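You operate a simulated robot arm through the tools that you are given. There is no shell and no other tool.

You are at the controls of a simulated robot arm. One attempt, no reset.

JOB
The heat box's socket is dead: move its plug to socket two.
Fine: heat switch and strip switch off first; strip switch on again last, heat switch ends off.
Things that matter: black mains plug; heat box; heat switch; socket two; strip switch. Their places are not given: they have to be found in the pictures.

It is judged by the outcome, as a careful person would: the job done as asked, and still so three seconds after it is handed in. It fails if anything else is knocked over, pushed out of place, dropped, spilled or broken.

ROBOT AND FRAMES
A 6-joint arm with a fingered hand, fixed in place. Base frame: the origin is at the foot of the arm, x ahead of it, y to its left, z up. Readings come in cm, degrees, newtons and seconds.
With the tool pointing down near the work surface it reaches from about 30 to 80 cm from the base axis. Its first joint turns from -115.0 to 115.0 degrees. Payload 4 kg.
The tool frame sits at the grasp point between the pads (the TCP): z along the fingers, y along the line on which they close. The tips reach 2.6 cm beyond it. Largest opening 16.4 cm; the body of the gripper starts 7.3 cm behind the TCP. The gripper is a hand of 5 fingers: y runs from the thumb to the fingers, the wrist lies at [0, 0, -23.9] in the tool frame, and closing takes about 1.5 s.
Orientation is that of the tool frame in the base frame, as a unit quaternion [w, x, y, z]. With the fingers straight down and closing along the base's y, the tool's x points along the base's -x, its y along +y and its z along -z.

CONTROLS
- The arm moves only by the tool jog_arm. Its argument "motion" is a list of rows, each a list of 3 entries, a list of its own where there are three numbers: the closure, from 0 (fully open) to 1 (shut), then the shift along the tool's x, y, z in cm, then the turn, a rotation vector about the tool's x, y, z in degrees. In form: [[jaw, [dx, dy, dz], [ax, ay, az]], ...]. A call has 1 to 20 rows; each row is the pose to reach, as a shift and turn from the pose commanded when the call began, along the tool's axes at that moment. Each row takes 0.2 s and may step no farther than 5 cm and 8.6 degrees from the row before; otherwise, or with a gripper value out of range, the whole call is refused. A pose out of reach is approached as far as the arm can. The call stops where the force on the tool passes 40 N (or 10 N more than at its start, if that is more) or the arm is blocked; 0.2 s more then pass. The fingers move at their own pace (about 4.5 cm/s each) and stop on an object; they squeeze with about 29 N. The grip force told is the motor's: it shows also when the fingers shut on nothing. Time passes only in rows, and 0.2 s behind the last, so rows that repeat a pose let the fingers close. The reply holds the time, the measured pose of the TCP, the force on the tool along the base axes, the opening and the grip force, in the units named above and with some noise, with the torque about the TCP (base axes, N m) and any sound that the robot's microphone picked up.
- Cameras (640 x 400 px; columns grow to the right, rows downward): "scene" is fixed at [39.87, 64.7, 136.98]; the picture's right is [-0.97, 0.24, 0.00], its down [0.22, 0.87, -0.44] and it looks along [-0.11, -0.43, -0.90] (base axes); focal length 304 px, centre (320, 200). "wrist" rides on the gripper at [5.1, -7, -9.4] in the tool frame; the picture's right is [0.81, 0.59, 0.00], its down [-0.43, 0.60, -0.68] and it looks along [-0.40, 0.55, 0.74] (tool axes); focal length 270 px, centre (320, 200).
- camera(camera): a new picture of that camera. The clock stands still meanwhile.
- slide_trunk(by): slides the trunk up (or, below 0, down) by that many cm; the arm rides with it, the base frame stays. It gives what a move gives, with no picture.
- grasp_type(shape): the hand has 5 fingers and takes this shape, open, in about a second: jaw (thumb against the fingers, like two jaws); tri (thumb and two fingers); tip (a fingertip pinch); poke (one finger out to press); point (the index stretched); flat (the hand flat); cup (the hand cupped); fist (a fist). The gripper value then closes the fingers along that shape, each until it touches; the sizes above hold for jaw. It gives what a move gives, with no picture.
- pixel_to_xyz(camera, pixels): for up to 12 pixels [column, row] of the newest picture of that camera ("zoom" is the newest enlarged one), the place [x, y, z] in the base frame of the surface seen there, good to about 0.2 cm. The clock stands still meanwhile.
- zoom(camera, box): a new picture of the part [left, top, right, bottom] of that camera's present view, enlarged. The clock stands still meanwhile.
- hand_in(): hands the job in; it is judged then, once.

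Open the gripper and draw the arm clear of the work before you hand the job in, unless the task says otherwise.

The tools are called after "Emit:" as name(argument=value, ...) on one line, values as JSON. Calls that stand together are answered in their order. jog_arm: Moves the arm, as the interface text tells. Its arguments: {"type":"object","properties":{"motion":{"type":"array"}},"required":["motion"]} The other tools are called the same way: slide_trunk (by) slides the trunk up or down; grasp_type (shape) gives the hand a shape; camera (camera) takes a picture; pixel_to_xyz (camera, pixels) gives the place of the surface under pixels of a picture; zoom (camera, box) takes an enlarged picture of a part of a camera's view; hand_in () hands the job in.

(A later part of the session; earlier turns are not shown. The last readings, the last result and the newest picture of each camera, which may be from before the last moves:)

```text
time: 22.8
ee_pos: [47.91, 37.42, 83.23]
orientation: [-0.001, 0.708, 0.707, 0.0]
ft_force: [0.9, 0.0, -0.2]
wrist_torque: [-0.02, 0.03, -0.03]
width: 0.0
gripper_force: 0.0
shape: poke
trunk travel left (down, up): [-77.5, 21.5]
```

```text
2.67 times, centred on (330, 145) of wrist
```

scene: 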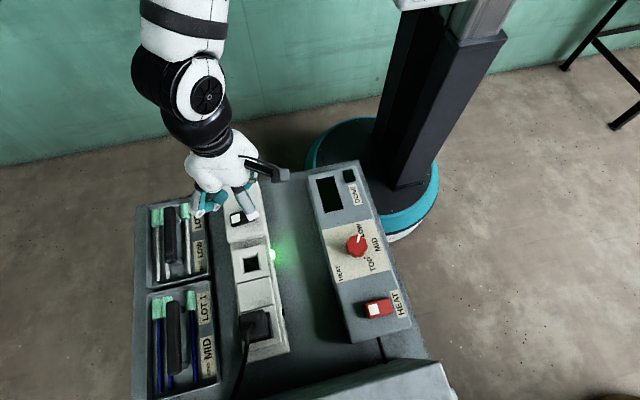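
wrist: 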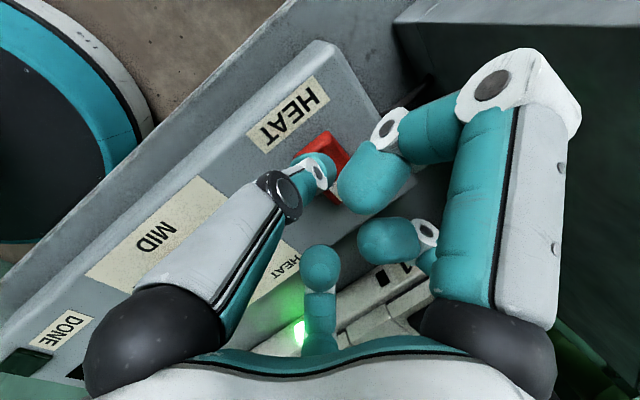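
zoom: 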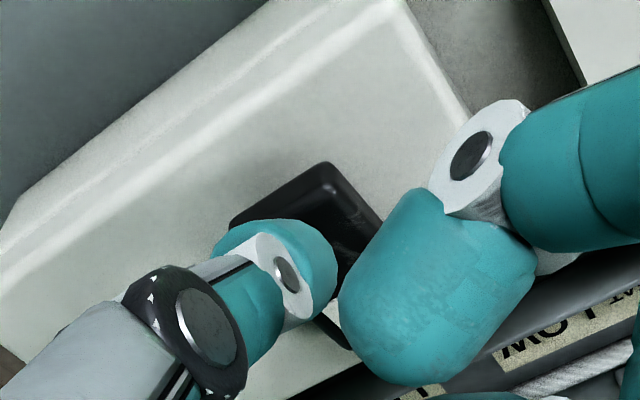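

The tip is just above the rocker's -x end, no force yet. I press down in 0.25 cm steps up to 1.0 cm.

Emit:
jog_arm(motion=[[0, [0, 0, 0.25], [0, 0, 0]], [0, [0, 0, 0.5], [0, 0, 0]], [0, [0, 0, 0.75], [0, 0, 0]], [0, [0, 0, 1.0], [0, 0, 0]], [0, [0, 0, 1.0], [0, 0, 0]]])

Emit:
zoom(camera="scene", box=[200, 180, 320, 280])

```text
time: 24.0
ee_pos: [47.96, 37.26, 82.3]
orientation: [0.0, 0.707, 0.707, 0.0]
ft_force: [-1.2, 0.0, -0.3]
wrist_torque: [-0.02, -0.02, 0.0]
width: 0.0
gripper_force: 0.1
shape: poke
trunk travel left (down, up): [-77.5, 21.5]
```

```text
4.00 times, centred on (260, 230) of scene
```

zoom: 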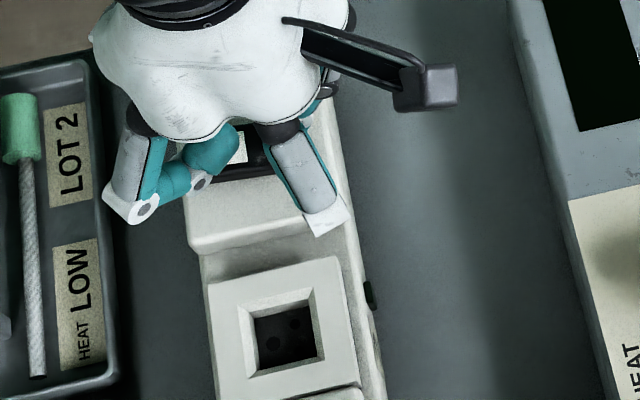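

The green pilot light is out, so the strip is OFF. I lift straight up 10 cm and look at both switches.

Emit:
jog_arm(motion=[[0, [0, 0, -1.5], [0, 0, 0]], [0, [0, 0, -5], [0, 0, 0]], [0, [0, 0, -9], [0, 0, 0]], [0, [0, 0, -13], [0, 0, 0]], [0, [0, 0, -13], [0, 0, 0]]])

Emit:
camera(camera="wrist")

Emit:
zoom(camera="scene", box=[335, 275, 425, 335])

Emit:
zoom(camera="scene", box=[225, 240, 285, 290])

```text
time: 25.2
ee_pos: [47.71, 37.24, 95.38]
orientation: [0.0, 0.707, 0.707, -0.001]
ft_force: [-0.3, -0.5, -0.5]
wrist_torque: [-0.01, 0.04, 0.0]
width: 0.0
gripper_force: 0.1
shape: poke
trunk travel left (down, up): [-77.5, 21.5]
```

```text
taken
```

wrist: 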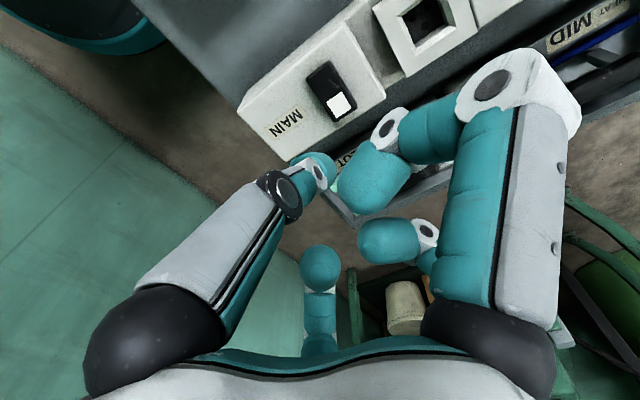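

```text
6.67 times, centred on (380, 305) of scene
```

zoom: 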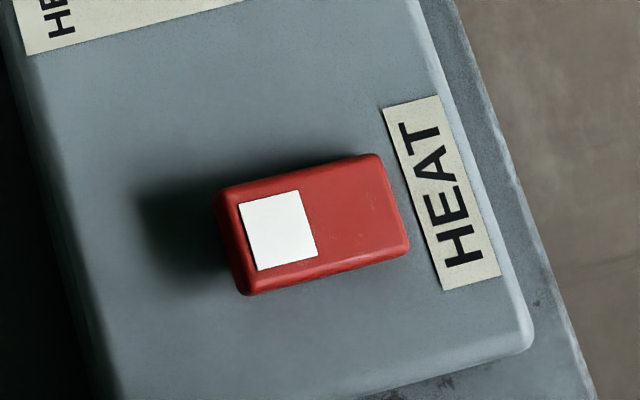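

```text
8.00 times, centred on (255, 265) of scene
```

zoom: 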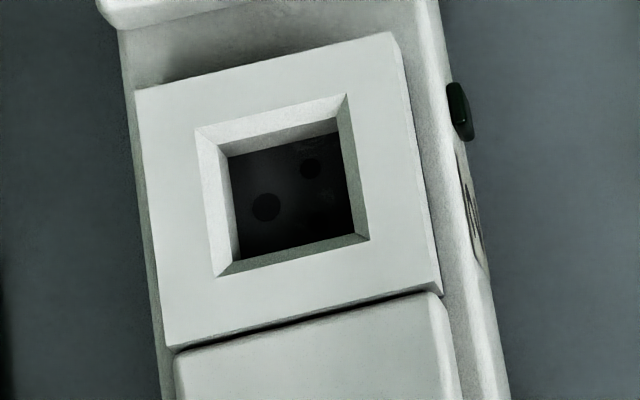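

Both switches are OFF. I look closer at socket two's holes and at the plug to see whether the pin pattern needs a particular rotation.

Emit:
zoom(camera="scene", box=[240, 252, 264, 274])

Emit:
pixel_to_xyz(camera="zoom", pixels=[[320, 200], [200, 200], [400, 100], [250, 250], [450, 200]])

Emit:
zoom(camera="wrist", box=[360, 0, 480, 80])

```text
16.00 times, centred on (252, 263) of scene
```

zoom: 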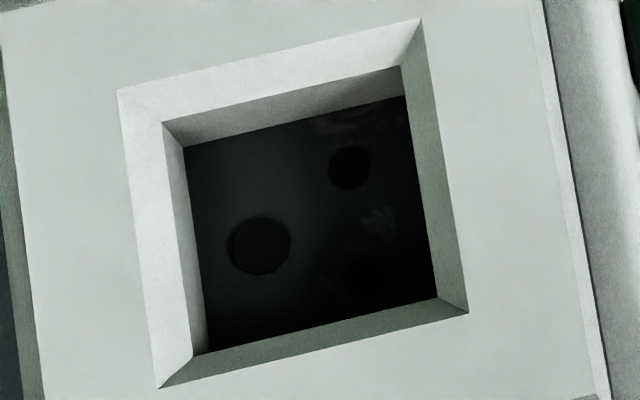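

```text
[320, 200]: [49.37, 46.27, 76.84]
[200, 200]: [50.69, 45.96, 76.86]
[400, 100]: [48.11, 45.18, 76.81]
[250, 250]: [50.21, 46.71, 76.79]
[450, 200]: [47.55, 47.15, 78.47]
```

```text
5.00 times, centred on (420, 40) of wrist
```

zoom: 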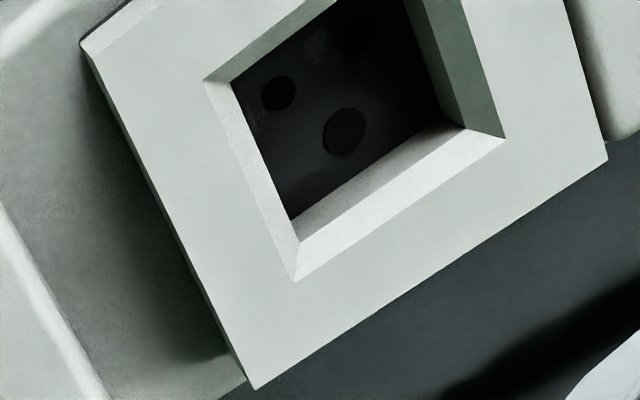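

Socket two shows a large hole toward +x at (50.1,46.65) and smaller ones toward -x; the plug can keep its present rotation. I take the jaw shape, partly closed, and move above the plug at (49.25, 58.8), staying at z≈95.

Emit:
grasp_type(shape="jaw")

Emit:
jog_arm(motion=[[0.45, [4.3, 0.3, 0], [0, 0, 0]], [0.45, [8.6, 0.6, 0], [0, 0, 0]], [0.45, [12.9, 0.9, 0], [0, 0, 0]], [0.45, [17.2, 1.2, 0], [0, 0, 0]], [0.45, [21.5, 1.4, 0], [0, 0, 0]], [0.45, [21.5, 1.4, 0], [0, 0, 0]], [0.45, [21.5, 1.4, 0], [0, 0, 0]]])

Emit:
camera(camera="wrist")

Emit:
camera(camera="scene")

```text
time: 26.1
ee_pos: [47.69, 37.24, 95.36]
orientation: [0.0, 0.707, 0.707, 0.0]
ft_force: [1.1, 0.4, -0.6]
wrist_torque: [-0.02, 0.0, 0.02]
width: 16.39
gripper_force: 0.0
shape: jaw
trunk travel left (down, up): [-77.5, 21.5]
```

```text
time: 27.7
ee_pos: [49.34, 58.92, 95.34]
orientation: [0.0, 0.707, 0.707, -0.001]
ft_force: [0.5, 0.9, -0.5]
wrist_torque: [0.06, 0.0, -0.05]
width: 9.08
gripper_force: 0.1
shape: jaw
trunk travel left (down, up): [-77.5, 21.5]
```

```text
taken
```

wrist: 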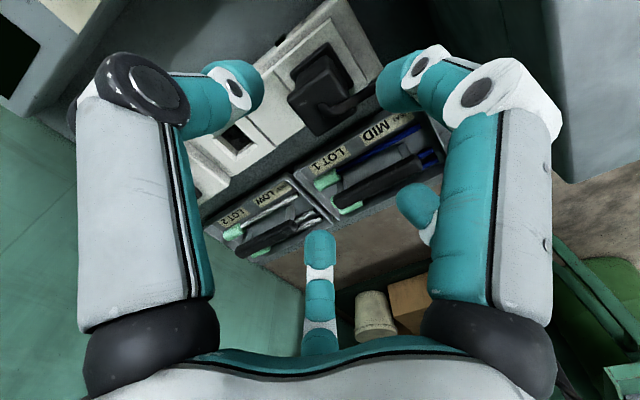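

```text
taken
```

scene: 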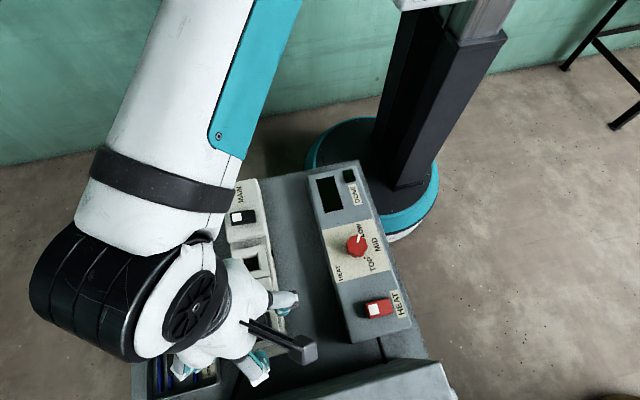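

The wrist camera sees the plug at (325,90) with the cord passing toward (400,90), near the right finger. I zoom there and query cord and plug positions.

Emit:
zoom(camera="wrist", box=[220, 20, 460, 180])

Emit:
pixel_to_xyz(camera="wrist", pixels=[[297, 75], [333, 55], [347, 85], [310, 100], [325, 85], [328, 105], [345, 108], [360, 103], [375, 92], [390, 95], [400, 75], [240, 80]])

```text
2.50 times, centred on (340, 100) of wrist
```

zoom: 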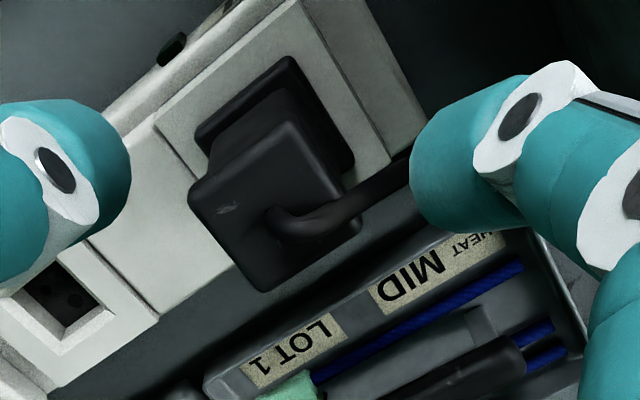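

```text
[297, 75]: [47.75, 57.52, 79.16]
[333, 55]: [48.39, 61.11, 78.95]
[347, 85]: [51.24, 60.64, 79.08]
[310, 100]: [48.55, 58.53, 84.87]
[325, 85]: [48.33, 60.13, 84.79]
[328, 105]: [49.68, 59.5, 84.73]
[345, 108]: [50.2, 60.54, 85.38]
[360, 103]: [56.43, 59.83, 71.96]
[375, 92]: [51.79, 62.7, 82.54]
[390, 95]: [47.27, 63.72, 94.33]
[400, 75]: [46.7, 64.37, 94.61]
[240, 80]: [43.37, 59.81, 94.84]
```

Plug centre (49.25,58.8) is within 0.1 cm of the TCP, and the cord runs between fingers B and D. I descend in two stages, first to TCP z≈86.

Emit:
jog_arm(motion=[[0.45, [-0.1, -0.05, 3.1], [0, 0, 0]], [0.45, [-0.1, -0.05, 6.2], [0, 0, 0]], [0.45, [-0.1, -0.05, 9.3], [0, 0, 0]], [0.45, [-0.1, -0.05, 9.3], [0, 0, 0]]])

Emit:
camera(camera="wrist")

Emit:
camera(camera="scene")

```text
time: 28.7
ee_pos: [49.29, 58.79, 86.0]
orientation: [0.0, 0.707, 0.707, 0.0]
ft_force: [-0.4, -0.7, 0.1]
wrist_torque: [-0.01, 0.0, 0.01]
width: 9.08
gripper_force: 0.1
shape: jaw
trunk travel left (down, up): [-77.5, 21.5]
```

```text
taken
```

wrist: 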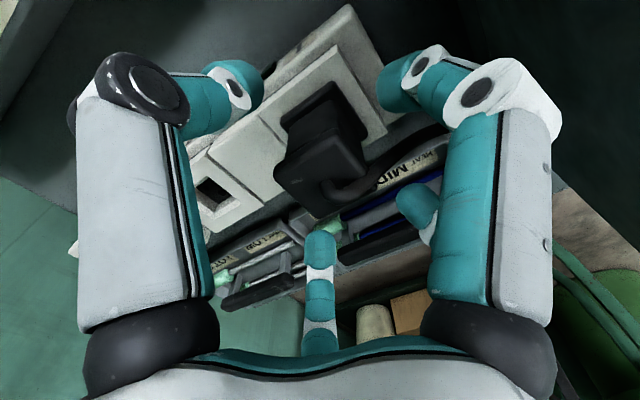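

```text
taken
```

scene: 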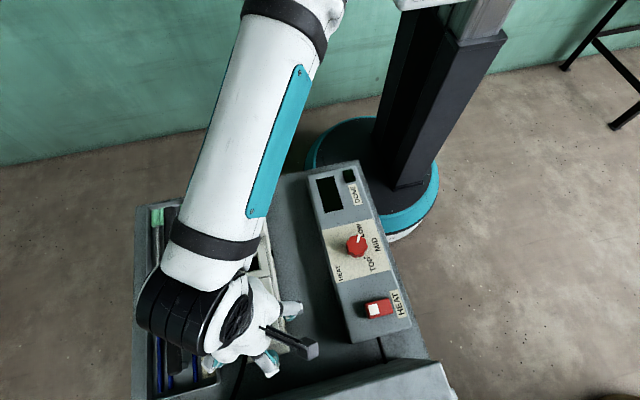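

No contact; the plug sits centrally between the fingers. I zoom in on it before going down to the grasp height.

Emit:
zoom(camera="wrist", box=[220, 50, 460, 230])

Emit:
pixel_to_xyz(camera="zoom", pixels=[[180, 215], [220, 130], [270, 160], [300, 250], [345, 225], [350, 190], [365, 205], [310, 150], [250, 110], [290, 80], [300, 170], [330, 290]])

```text
2.22 times, centred on (340, 140) of wrist
```

zoom: 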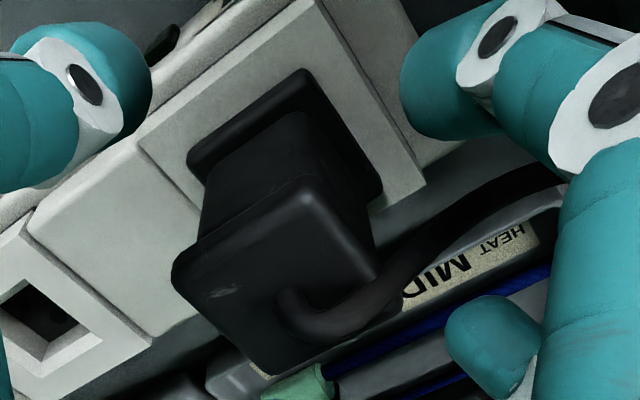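

```text
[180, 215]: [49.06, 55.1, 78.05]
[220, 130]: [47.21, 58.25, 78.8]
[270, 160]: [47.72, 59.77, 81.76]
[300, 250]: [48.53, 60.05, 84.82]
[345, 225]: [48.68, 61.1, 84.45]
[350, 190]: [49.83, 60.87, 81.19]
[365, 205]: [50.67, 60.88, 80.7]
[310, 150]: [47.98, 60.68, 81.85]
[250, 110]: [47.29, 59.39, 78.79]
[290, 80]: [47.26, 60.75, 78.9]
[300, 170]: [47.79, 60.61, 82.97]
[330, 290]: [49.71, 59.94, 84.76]
```

The waist's x faces are narrower (x≈47.75), good for closing along x. I go down 3.2 cm to TCP z≈82.8 and check for contact.

Emit:
jog_arm(motion=[[0.45, [0, 0, 1.2], [0, 0, 0]], [0.45, [0, 0, 2.2], [0, 0, 0]], [0.45, [0, 0, 3.2], [0, 0, 0]], [0.45, [0, 0, 3.2], [0, 0, 0]]])

Emit:
zoom(camera="wrist", box=[220, 50, 460, 230])

Emit:
zoom(camera="scene", box=[200, 260, 340, 400])

```text
time: 29.7
ee_pos: [49.26, 58.79, 82.8]
orientation: [0.001, 0.707, 0.707, 0.0]
ft_force: [0.2, 0.6, -0.3]
wrist_torque: [0.01, 0.01, -0.03]
width: 9.07
gripper_force: 0.0
shape: jaw
trunk travel left (down, up): [-77.5, 21.5]
```

```text
2.22 times, centred on (340, 140) of wrist
```

zoom: 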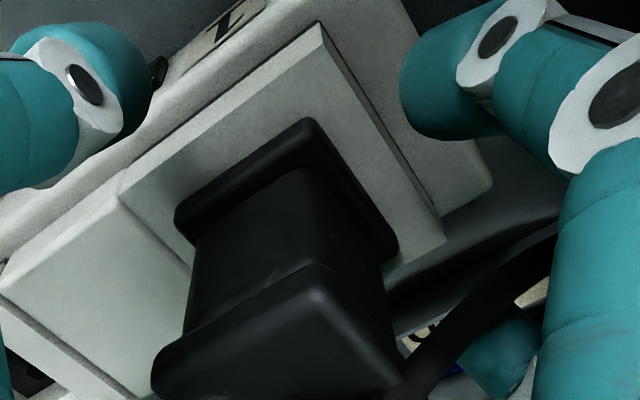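

```text
2.86 times, centred on (270, 330) of scene
```

zoom: 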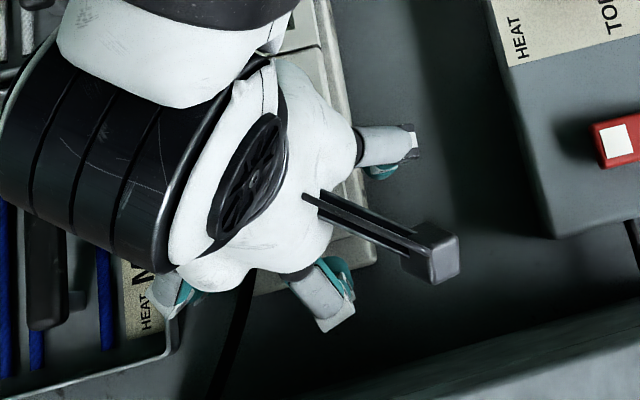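

All fingers clear, the cord passes between two fingers. I close the hand gradually on the plug.

Emit:
jog_arm(motion=[[0.55, [0, 0, 0], [0, 0, 0]], [0.62, [0, 0, 0], [0, 0, 0]], [0.68, [0, 0, 0], [0, 0, 0]], [0.74, [0, 0, 0], [0, 0, 0]], [0.8, [0, 0, 0], [0, 0, 0]], [0.86, [0, 0, 0], [0, 0, 0]], [0.92, [0, 0, 0], [0, 0, 0]], [1, [0, 0, 0], [0, 0, 0]], [1, [0, 0, 0], [0, 0, 0]], [1, [0, 0, 0], [0, 0, 0]]])

Emit:
camera(camera="wrist")

Emit:
zoom(camera="wrist", box=[220, 50, 460, 230])

```text
time: 31.9
ee_pos: [49.31, 58.75, 82.93]
orientation: [-0.001, 0.707, 0.707, 0.0]
ft_force: [8.9, 1.1, -0.6]
wrist_torque: [0.04, -0.22, 0.0]
width: 3.26
gripper_force: 28.8
shape: jaw
trunk travel left (down, up): [-77.5, 21.5]
```

```text
taken
```

wrist: 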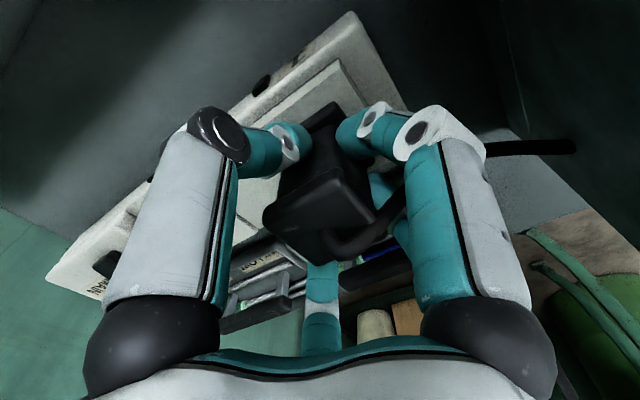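

```text
2.22 times, centred on (340, 140) of wrist
```

zoom: 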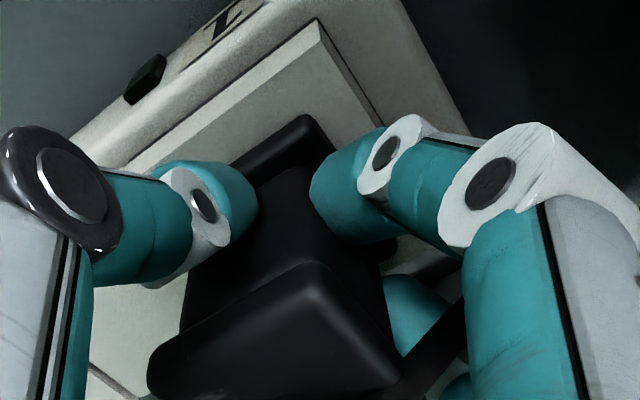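

The plug is gripped (width 3.26, 28.8 N) with 8.9 N side force in +x, so I shift +0.1 cm in x to relax it, then pull up slowly 3 cm.

Emit:
jog_arm(motion=[[1, [0, 0.1, 0], [0, 0, 0]], [1, [0, 0.1, 0], [0, 0, 0]]])

Emit:
jog_arm(motion=[[1, [0, 0, -0.2], [0, 0, 0]], [1, [0, 0, -0.4], [0, 0, 0]], [1, [0, 0, -0.6], [0, 0, 0]], [1, [0, 0, -0.8], [0, 0, 0]], [1, [0, 0, -1.0], [0, 0, 0]], [1, [0, 0, -1.2], [0, 0, 0]], [1, [0, 0, -1.2], [0, 0, 0]]])

Emit:
zoom(camera="wrist", box=[220, 50, 460, 230])

```text
time: 32.5
ee_pos: [49.34, 58.8, 82.81]
orientation: [0.0, 0.707, 0.707, 0.0]
ft_force: [5.1, 0.7, 0.6]
wrist_torque: [0.05, -0.16, -0.02]
width: 3.25
gripper_force: 29.1
shape: jaw
trunk travel left (down, up): [-77.5, 21.5]
```

```text
time: 34.1
ee_pos: [49.32, 58.69, 84.05]
orientation: [0.0, 0.707, 0.707, -0.001]
ft_force: [0.1, 0.1, -1.2]
wrist_torque: [0.0, 0.01, -0.04]
width: 3.22
gripper_force: 29.2
shape: jaw
trunk travel left (down, up): [-77.5, 21.5]
```

```text
2.22 times, centred on (340, 140) of wrist
```

zoom: 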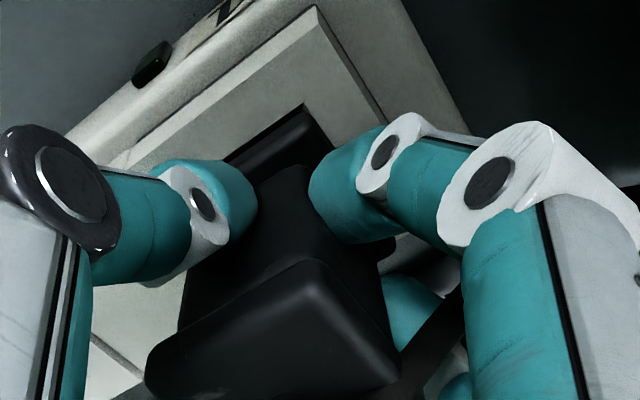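

The plug has come free (force ≈0, plug unchanged in the hand, recess edge visible). I lift 5 cm more, slowly.

Emit:
jog_arm(motion=[[1, [0, 0, -0.7], [0, 0, 0]], [1, [0, 0, -1.5], [0, 0, 0]], [1, [0, 0, -2.5], [0, 0, 0]], [1, [0, 0, -3.5], [0, 0, 0]], [1, [0, 0, -4.5], [0, 0, 0]], [1, [0, 0, -5], [0, 0, 0]], [1, [0, 0, -5], [0, 0, 0]]])

Emit:
camera(camera="wrist")

Emit:
zoom(camera="wrist", box=[200, 0, 460, 200])

Emit:
camera(camera="scene")

```text
time: 35.7
ee_pos: [49.34, 58.8, 88.99]
orientation: [0.001, 0.708, 0.707, 0.0]
ft_force: [-0.8, 0.2, -0.2]
wrist_torque: [0.01, 0.04, 0.01]
width: 3.23
gripper_force: 29.0
shape: jaw
trunk travel left (down, up): [-77.5, 21.5]
```

```text
taken
```

wrist: 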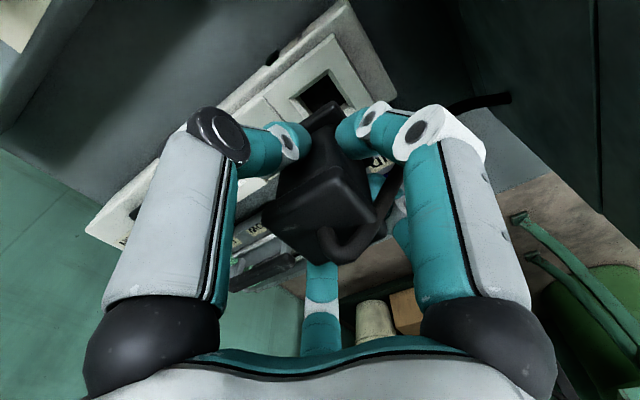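

```text
2.00 times, centred on (330, 100) of wrist
```

zoom: 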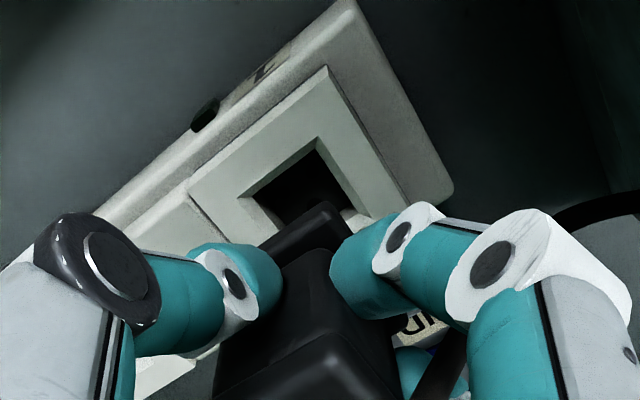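

```text
taken
```

scene: 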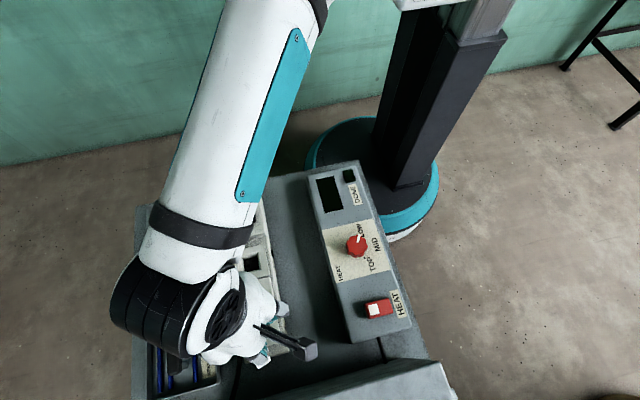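

Plug is clear. Since the same hand pose over socket two should give the same wrist image of plate and recess, I record a tight reference view of socket one's edges relative to the hand.

Emit:
zoom(camera="wrist", box=[270, 20, 390, 95])

Emit:
pixel_to_xyz(camera="zoom", pixels=[[310, 70], [300, 300], [150, 350], [420, 330], [340, 120], [250, 200], [480, 330], [200, 150]])

```text
5.33 times, centred on (330, 58) of wrist
```

zoom: 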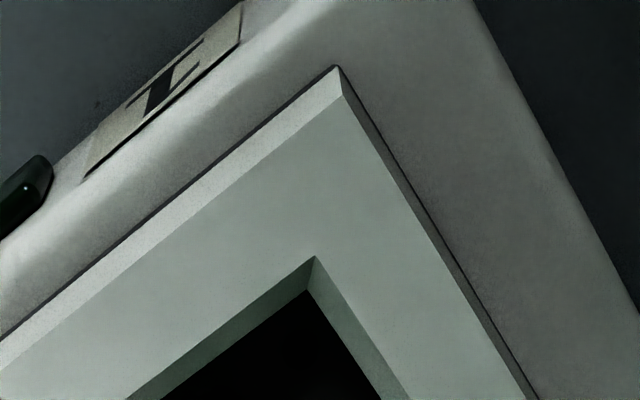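

```text
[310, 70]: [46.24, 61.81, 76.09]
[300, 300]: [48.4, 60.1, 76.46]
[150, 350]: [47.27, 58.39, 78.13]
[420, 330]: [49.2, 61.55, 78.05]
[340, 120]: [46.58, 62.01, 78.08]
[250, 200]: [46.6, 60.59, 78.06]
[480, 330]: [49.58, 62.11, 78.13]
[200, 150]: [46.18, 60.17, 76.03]
```

Reference recorded: plate corner at (341,96), recess corner at (315,257) in this zoom. I carry the plug 12.1 cm toward -y at the same height.

Emit:
jog_arm(motion=[[1, [-2, 0, 0], [0, 0, 0]], [1, [-4, 0, 0], [0, 0, 0]], [1, [-6, 0, 0], [0, 0, 0]], [1, [-8, 0, 0], [0, 0, 0]], [1, [-10, 0, 0], [0, 0, 0]], [1, [-12.1, 0, 0], [0, 0, 0]], [1, [-12.1, 0, 0], [0, 0, 0]], [1, [-12.1, 0, 0], [0, 0, 0]]])

Emit:
zoom(camera="wrist", box=[270, 20, 390, 95])

Emit:
camera(camera="wrist")

Emit:
camera(camera="scene")

```text
time: 37.5
ee_pos: [49.39, 46.81, 89.1]
orientation: [0.0, 0.707, 0.707, 0.0]
ft_force: [0.1, -0.9, -2.0]
wrist_torque: [0.0, -0.03, 0.01]
width: 3.26
gripper_force: 29.4
shape: jaw
trunk travel left (down, up): [-77.5, 21.5]
```

```text
5.33 times, centred on (330, 58) of wrist
```

zoom: 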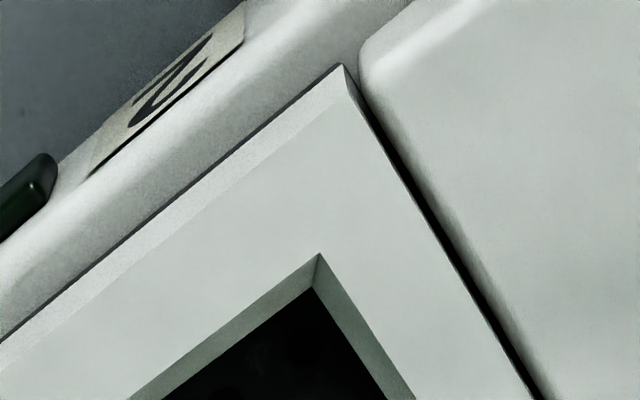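

```text
taken
```

wrist: 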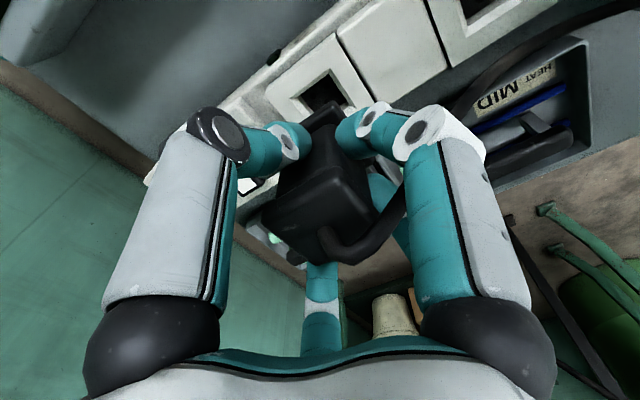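

```text
taken
```

scene: 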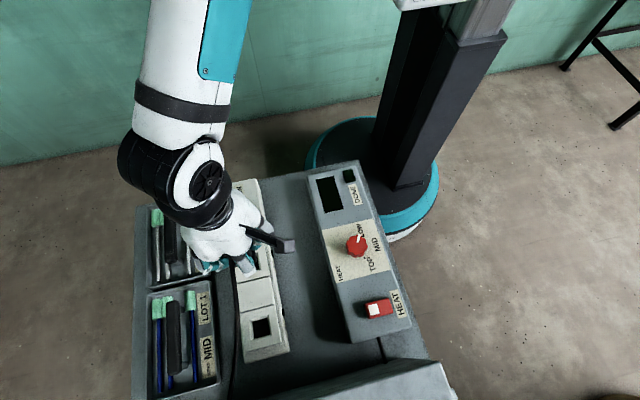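

The features match the reference within 4–6 px: socket two sits about 0.06 cm more toward +y. I correct +0.06 cm in y and lower 3 cm.

Emit:
jog_arm(motion=[[1, [0.06, 0, 0], [0, 0, 0]], [1, [0.06, 0, 1], [0, 0, 0]], [1, [0.06, 0, 2], [0, 0, 0]], [1, [0.06, 0, 3], [0, 0, 0]], [1, [0.06, 0, 3], [0, 0, 0]]])

Emit:
zoom(camera="wrist", box=[220, 20, 460, 170])

Emit:
zoom(camera="scene", box=[180, 180, 320, 300])

```text
time: 38.7
ee_pos: [49.36, 46.8, 86.09]
orientation: [0.0, 0.707, 0.707, -0.001]
ft_force: [0.7, -0.2, -0.2]
wrist_torque: [0.03, 0.04, -0.02]
width: 3.24
gripper_force: 29.3
shape: jaw
trunk travel left (down, up): [-77.5, 21.5]
```

```text
2.67 times, centred on (340, 95) of wrist
```

zoom: 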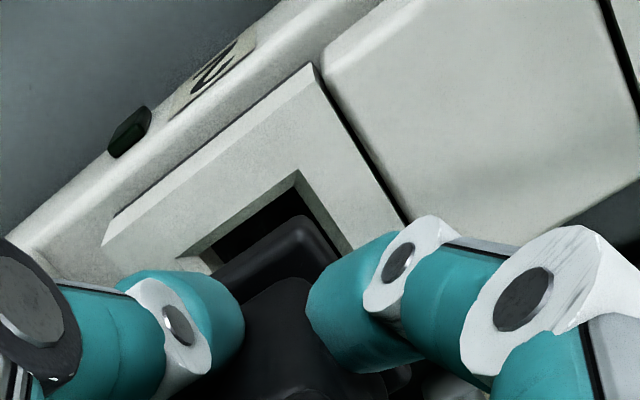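

```text
3.33 times, centred on (250, 240) of scene
```

zoom: 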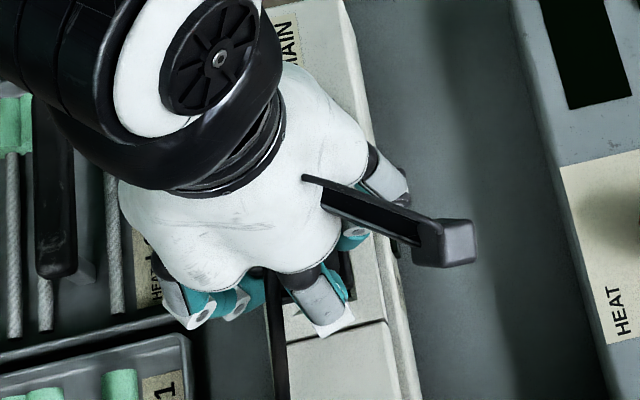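

Aligned visually over the recess and no contact. I lower in 0.3 cm steps to begin the insertion (1.8 cm).

Emit:
jog_arm(motion=[[1, [0, 0, 0.3], [0, 0, 0]], [1, [0, 0, 0.6], [0, 0, 0]], [1, [0, 0, 0.9], [0, 0, 0]], [1, [0, 0, 1.2], [0, 0, 0]], [1, [0, 0, 1.5], [0, 0, 0]], [1, [0, 0, 1.8], [0, 0, 0]], [1, [0, 0, 1.8], [0, 0, 0]]])

Emit:
zoom(camera="wrist", box=[220, 20, 460, 170])

```text
time: 40.3
ee_pos: [49.29, 46.76, 84.25]
orientation: [-0.001, 0.707, 0.707, 0.0]
ft_force: [-0.4, 0.5, -1.5]
wrist_torque: [0.0, -0.01, 0.03]
width: 3.23
gripper_force: 29.0
shape: jaw
trunk travel left (down, up): [-77.5, 21.5]
```

```text
2.67 times, centred on (340, 95) of wrist
```

zoom: 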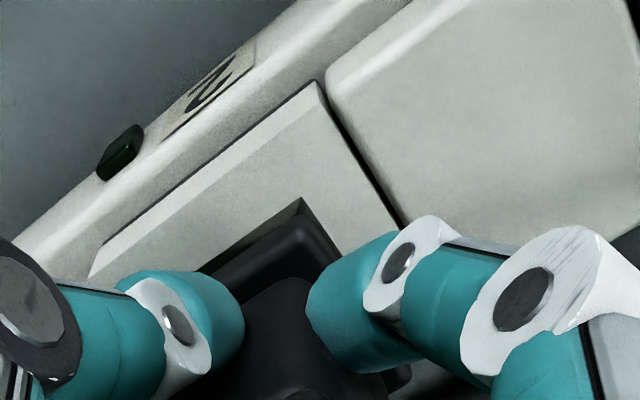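

Still free at TCP z=84.25 (about 1.4 cm above seated height). I continue down in 0.2 cm steps.

Emit:
jog_arm(motion=[[1, [0, 0, 0.2], [0, 0, 0]], [1, [0, 0, 0.4], [0, 0, 0]], [1, [0, 0, 0.6], [0, 0, 0]], [1, [0, 0, 0.8], [0, 0, 0]], [1, [0, 0, 1.0], [0, 0, 0]], [1, [0, 0, 1.2], [0, 0, 0]], [1, [0, 0, 1.4], [0, 0, 0]], [1, [0, 0, 1.4], [0, 0, 0]]])

Emit:
zoom(camera="wrist", box=[220, 20, 460, 170])

```text
time: 42.1
ee_pos: [49.33, 46.79, 82.84]
orientation: [0.001, 0.707, 0.707, -0.001]
ft_force: [0.8, -0.5, 2.9]
wrist_torque: [-0.01, -0.01, 0.03]
width: 3.25
gripper_force: 28.5
shape: jaw
trunk travel left (down, up): [-77.5, 21.5]
```

```text
2.67 times, centred on (340, 95) of wrist
```

zoom: 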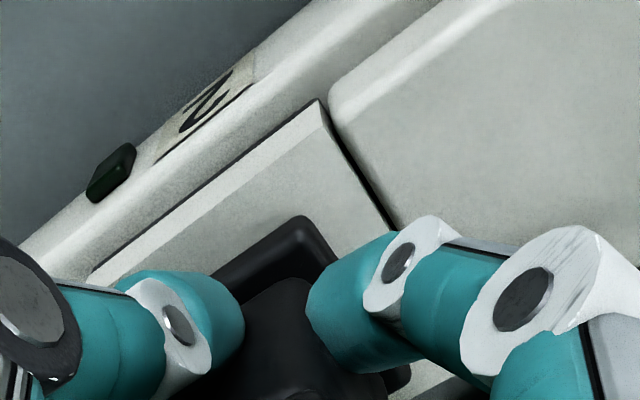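

It's at the seated height (82.84) with 2.9 N. I press slightly further to be sure it's fully home.

Emit:
jog_arm(motion=[[1, [0, 0, 0.1], [0, 0, 0]], [1, [0, 0, 0.2], [0, 0, 0]], [1, [0, 0, 0.3], [0, 0, 0]], [1, [0, 0, 0.3], [0, 0, 0]]])

Emit:
zoom(camera="wrist", box=[250, 60, 370, 140])

```text
time: 43.1
ee_pos: [49.3, 46.74, 82.82]
orientation: [-0.001, 0.707, 0.707, 0.002]
ft_force: [-2.1, 1.1, 24.7]
wrist_torque: [0.03, 0.08, -0.02]
width: 3.28
gripper_force: 28.6
shape: jaw
trunk travel left (down, up): [-77.5, 21.5]
```

```text
5.00 times, centred on (310, 100) of wrist
```

zoom: 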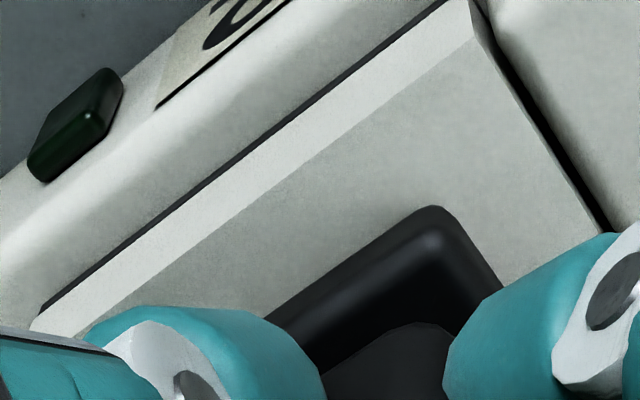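

Firm stop with 24.7 N at z=82.82: plug is fully seated, flange flush on the plate. I relax the push and open the hand to about 9 cm (not more, to stay clear of the MAIN switch).

Emit:
jog_arm(motion=[[1, [0, 0, -0.27], [0, 0, 0]], [0.9, [0, 0, -0.27], [0, 0, 0]], [0.8, [0, 0, -0.27], [0, 0, 0]], [0.7, [0, 0, -0.27], [0, 0, 0]], [0.6, [0, 0, -0.27], [0, 0, 0]], [0.5, [0, 0, -0.27], [0, 0, 0]], [0.45, [0, 0, -0.27], [0, 0, 0]], [0.45, [0, 0, -0.27], [0, 0, 0]], [0.45, [0, 0, -0.27], [0, 0, 0]]])

Emit:
camera(camera="wrist")

Emit:
zoom(camera="wrist", box=[220, 50, 460, 230])

```text
time: 45.1
ee_pos: [49.38, 46.75, 82.72]
orientation: [0.0, 0.707, 0.707, 0.0]
ft_force: [-1.2, -0.4, -0.2]
wrist_torque: [0.0, 0.0, -0.08]
width: 8.96
gripper_force: 0.1
shape: jaw
trunk travel left (down, up): [-77.5, 21.5]
```

```text
taken
```

wrist: 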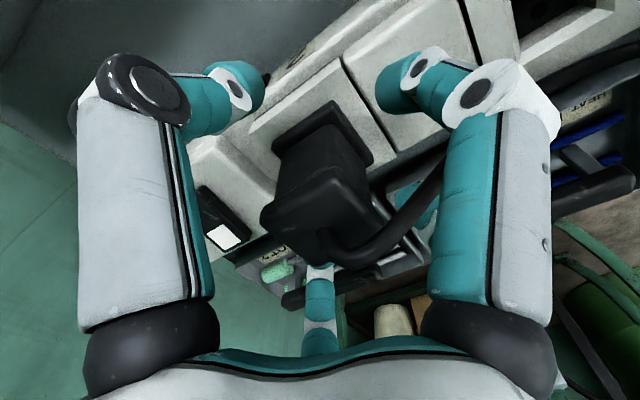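

```text
2.22 times, centred on (340, 140) of wrist
```

zoom: 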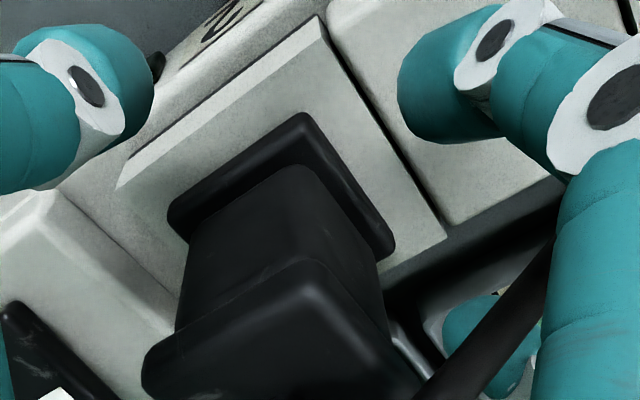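

Released; the plug stands in socket two as it did in socket one. I lift straight up slowly, watching for cord snagging.

Emit:
jog_arm(motion=[[0.45, [0, 0, -1], [0, 0, 0]], [0.45, [0, 0, -2], [0, 0, 0]], [0.45, [0, 0, -3], [0, 0, 0]], [0.45, [0, 0, -4], [0, 0, 0]], [0.45, [0, 0, -5], [0, 0, 0]], [0.45, [0, 0, -5], [0, 0, 0]]])

Emit:
camera(camera="wrist")

```text
time: 46.5
ee_pos: [49.38, 46.68, 87.83]
orientation: [0.0, 0.707, 0.707, -0.001]
ft_force: [-1.2, -0.7, 0.4]
wrist_torque: [-0.01, 0.03, 0.04]
width: 8.93
gripper_force: 0.0
shape: jaw
trunk travel left (down, up): [-77.5, 21.5]
```

```text
taken
```

wrist: 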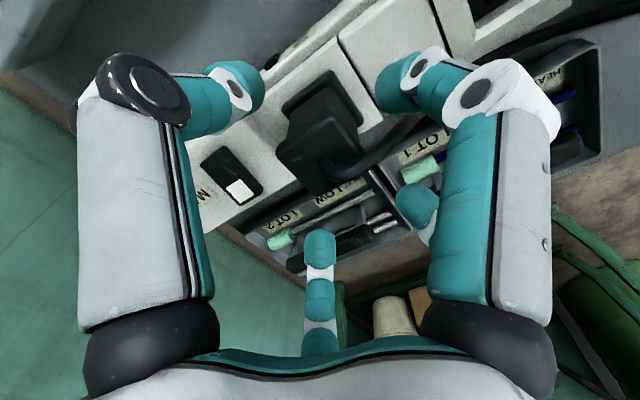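

The plug stays put and the cord is free. I raise further to z≈97, then take the poke shape and check the scene.

Emit:
jog_arm(motion=[[0.45, [0, 0, -3], [0, 0, 0]], [0.45, [0, 0, -6], [0, 0, 0]], [0.45, [0, 0, -9.2], [0, 0, 0]], [0.45, [0, 0, -9.2], [0, 0, 0]]])

Emit:
grasp_type(shape="poke")

Emit:
jog_arm(motion=[[0, [-2.5, 0.4, 0], [0, 4, 0]], [0, [-5, 0.8, 0], [0, 8, 0]], [0, [-7.5, 1.2, 0], [0, 12, 0]], [0, [-9.9, 1.5, 0], [0, 15, 0]], [0, [-9.9, 1.5, 0], [0, 15, 0]]])

Emit:
camera(camera="scene")

Emit:
camera(camera="wrist")

```text
time: 47.5
ee_pos: [49.27, 46.65, 96.97]
orientation: [0.0, 0.707, 0.707, 0.0]
ft_force: [0.7, -0.3, -0.3]
wrist_torque: [0.0, -0.03, 0.01]
width: 8.99
gripper_force: 0.1
shape: jaw
trunk travel left (down, up): [-77.5, 21.5]
```

```text
time: 48.4
ee_pos: [49.28, 46.56, 97.01]
orientation: [0.001, 0.708, 0.707, 0.0]
ft_force: [0.9, 0.0, -0.6]
wrist_torque: [0.01, 0.03, 0.02]
width: 0.0
gripper_force: 0.1
shape: poke
trunk travel left (down, up): [-77.5, 21.5]
```

```text
time: 49.6
ee_pos: [50.94, 36.67, 96.93]
orientation: [-0.093, 0.701, 0.701, 0.093]
ft_force: [-0.1, -0.2, 0.0]
wrist_torque: [0.03, -0.02, 0.0]
width: 0.02
gripper_force: 0.2
shape: poke
trunk travel left (down, up): [-77.5, 21.5]
```

```text
taken
```

scene: 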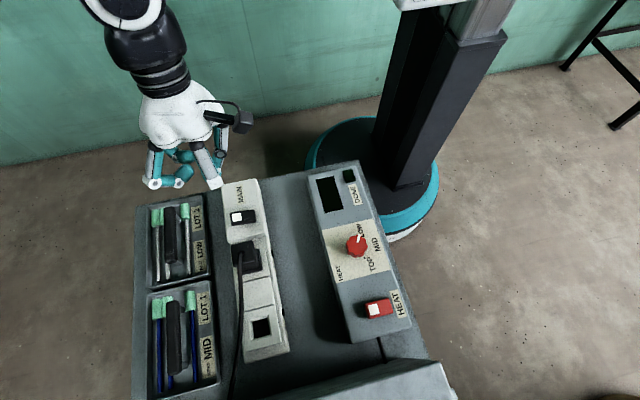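

```text
taken
```

wrist: 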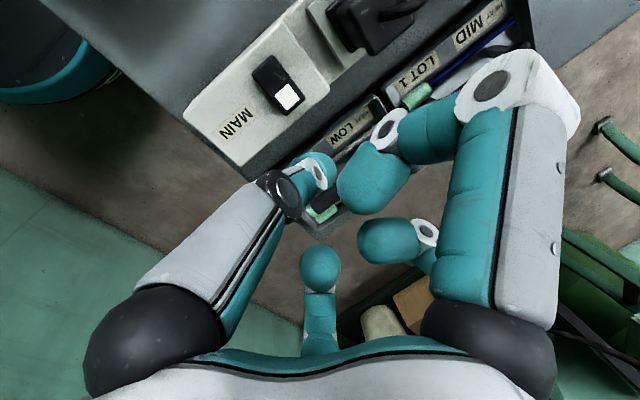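

The scene now shows the plug in socket two at (246,258). I measure its seating and MAIN's rocker ends.

Emit:
zoom(camera="scene", box=[210, 195, 300, 285])

Emit:
pixel_to_xyz(camera="scene", pixels=[[235, 217], [238, 218], [243, 216], [250, 214], [240, 248], [252, 246], [253, 262], [260, 252], [261, 266], [243, 210], [266, 275], [260, 325]])

```text
4.44 times, centred on (255, 240) of scene
```

zoom: 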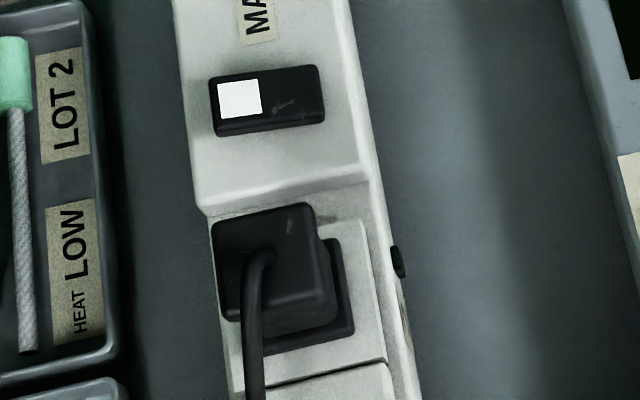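

```text
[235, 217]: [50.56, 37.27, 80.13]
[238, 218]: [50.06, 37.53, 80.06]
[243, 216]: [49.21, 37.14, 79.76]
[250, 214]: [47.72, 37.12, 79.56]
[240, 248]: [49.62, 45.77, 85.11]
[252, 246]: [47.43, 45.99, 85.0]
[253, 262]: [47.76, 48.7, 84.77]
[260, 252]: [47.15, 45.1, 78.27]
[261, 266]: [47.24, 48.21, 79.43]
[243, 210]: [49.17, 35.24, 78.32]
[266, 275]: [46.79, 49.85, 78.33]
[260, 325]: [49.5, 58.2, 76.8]
```

Plug seated as before (cap z≈85.0, flange 79.4), and MAIN reads OFF (+x end 80.1, -x end 79.56). I lower above MAIN's white end to TCP z≈83.2.

Emit:
jog_arm(motion=[[0, [-0.89, -0.2, 3.31], [0, 0, 0]], [0, [-1.78, -0.2, 6.62], [0, 0, 0]], [0, [-2.66, -0.2, 9.93], [0, 0, 0]], [0, [-3.29, -0.2, 12.27], [0, 0, 0]], [0, [-3.55, -0.2, 13.23], [0, 0, 0]], [0, [-3.55, -0.2, 13.23], [0, 0, 0]]])

Emit:
camera(camera="wrist")

Emit:
zoom(camera="scene", box=[190, 170, 310, 290])

```text
time: 51.0
ee_pos: [50.73, 36.87, 83.32]
orientation: [-0.093, 0.701, 0.701, 0.093]
ft_force: [0.2, -0.5, -0.3]
wrist_torque: [0.03, 0.02, 0.01]
width: 0.01
gripper_force: 0.0
shape: poke
trunk travel left (down, up): [-77.5, 21.5]
```

```text
taken
```

wrist: 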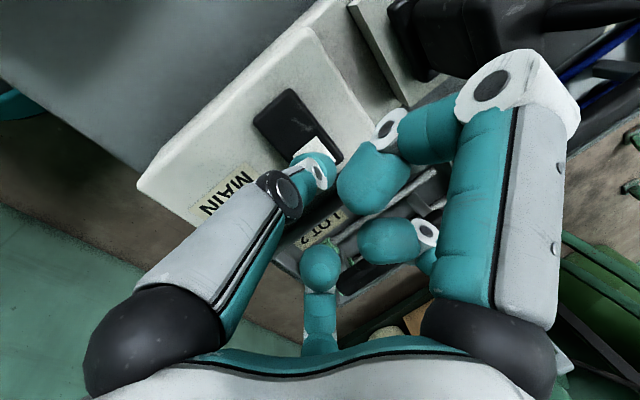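

```text
3.33 times, centred on (250, 230) of scene
```

zoom: 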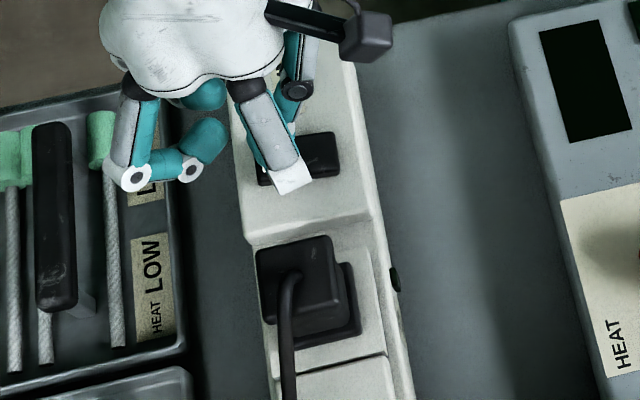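

The tip is over the white end, clear of the plug. I press down in 0.25 cm steps.

Emit:
jog_arm(motion=[[0, [-0.065, 0, 0.24], [0, 0, 0]], [0, [-0.13, 0, 0.48], [0, 0, 0]], [0, [-0.19, 0, 0.72], [0, 0, 0]], [0, [-0.26, 0, 0.97], [0, 0, 0]], [0, [-0.26, 0, 0.97], [0, 0, 0]]])

Emit:
zoom(camera="scene", box=[190, 170, 310, 290])

```text
time: 52.2
ee_pos: [50.61, 36.9, 82.31]
orientation: [-0.092, 0.701, 0.701, 0.092]
ft_force: [0.3, 0.7, 0.2]
wrist_torque: [-0.03, 0.03, -0.01]
width: 0.01
gripper_force: 0.0
shape: poke
trunk travel left (down, up): [-77.5, 21.5]
```

```text
3.33 times, centred on (250, 230) of scene
```

zoom: 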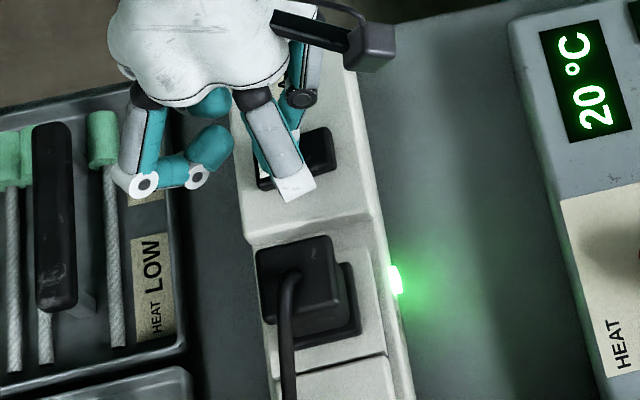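

Strip is ON: green pilot lit and the heat box display shows 20 °C. I lift straight up and draw back.

Emit:
jog_arm(motion=[[0, [0.26, 0, -0.97], [0, 0, 0]], [0, [1.04, 0, -3.86], [0, 0, 0]], [0, [2.07, 0, -7.7], [0, 0, 0]], [0, [3.1, 0, -11.6], [0, 0, 0]], [0, [4.14, 0, -15.5], [0, 0, 0]], [0, [4.14, 0, -15.5], [0, 0, 0]]])

Emit:
camera(camera="scene")

```text
time: 53.6
ee_pos: [50.77, 37.03, 98.33]
orientation: [-0.092, 0.701, 0.701, 0.092]
ft_force: [-0.4, 0.0, -0.1]
wrist_torque: [-0.01, 0.02, 0.05]
width: 0.0
gripper_force: 0.2
shape: poke
trunk travel left (down, up): [-77.5, 21.5]
```

```text
taken
```

scene: 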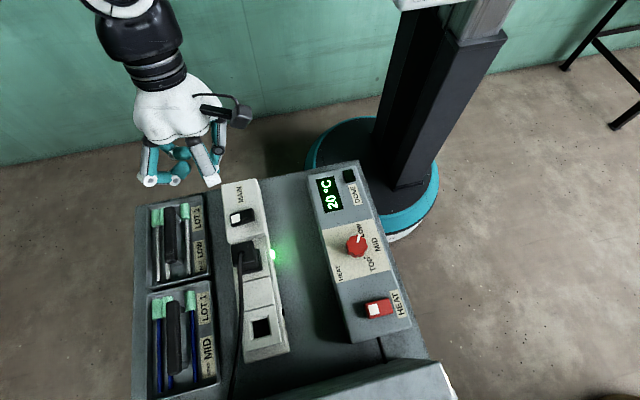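

All looks right. I check the heat switch and the plug once more in zoom, and draw the arm back and up, opening the hand.

Emit:
jog_arm(motion=[[0, [-2.4, -1.25, -2.7], [0, -4, 0]], [0, [-4.75, -2.5, -5.4], [0, -8, 0]], [0, [-7.1, -3.75, -8.1], [0, -12, 0]], [0, [-9.5, -5, -10.8], [0, -15, 0]], [0, [-9.5, -5, -10.8], [0, -15, 0]]])

Emit:
grasp_type(shape="jaw")

Emit:
zoom(camera="scene", box=[335, 275, 425, 335])

Emit:
zoom(camera="scene", box=[120, 160, 440, 400])

Emit:
pixel_to_xyz(camera="scene", pixels=[[373, 311], [385, 306], [236, 218], [249, 215], [246, 255], [261, 266], [176, 340], [357, 245]])

```text
time: 54.8
ee_pos: [45.6, 24.83, 106.29]
orientation: [0.0, 0.708, 0.707, -0.001]
ft_force: [0.0, 0.5, 0.4]
wrist_torque: [0.01, -0.02, 0.0]
width: 0.03
gripper_force: 0.0
shape: poke
trunk travel left (down, up): [-77.5, 21.5]
```

```text
time: 55.7
ee_pos: [45.73, 25.02, 106.44]
orientation: [0.0, 0.706, 0.708, 0.0]
ft_force: [-1.0, -0.7, -0.2]
wrist_torque: [0.01, 0.01, 0.0]
width: 16.4
gripper_force: 0.0
shape: jaw
trunk travel left (down, up): [-77.5, 21.5]
```

```text
6.67 times, centred on (380, 305) of scene
```

zoom: 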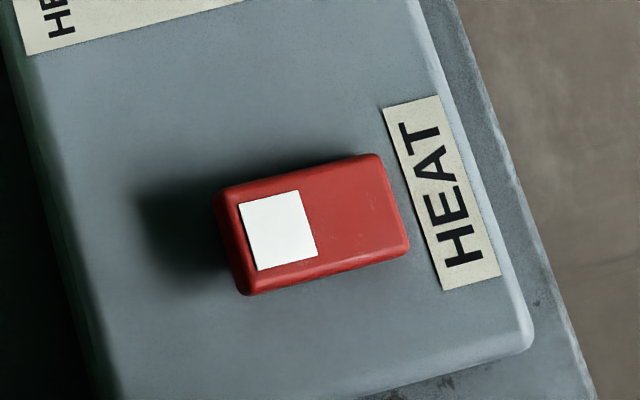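

```text
1.67 times, centred on (280, 280) of scene
```

zoom: 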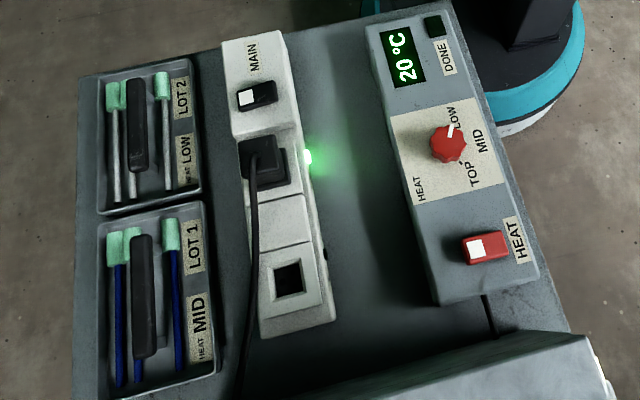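

```text
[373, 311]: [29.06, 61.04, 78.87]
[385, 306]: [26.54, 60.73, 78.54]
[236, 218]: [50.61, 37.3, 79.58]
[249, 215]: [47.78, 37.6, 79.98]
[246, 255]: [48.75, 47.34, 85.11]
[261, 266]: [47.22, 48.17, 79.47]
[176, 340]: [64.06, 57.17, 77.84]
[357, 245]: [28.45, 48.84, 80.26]
```

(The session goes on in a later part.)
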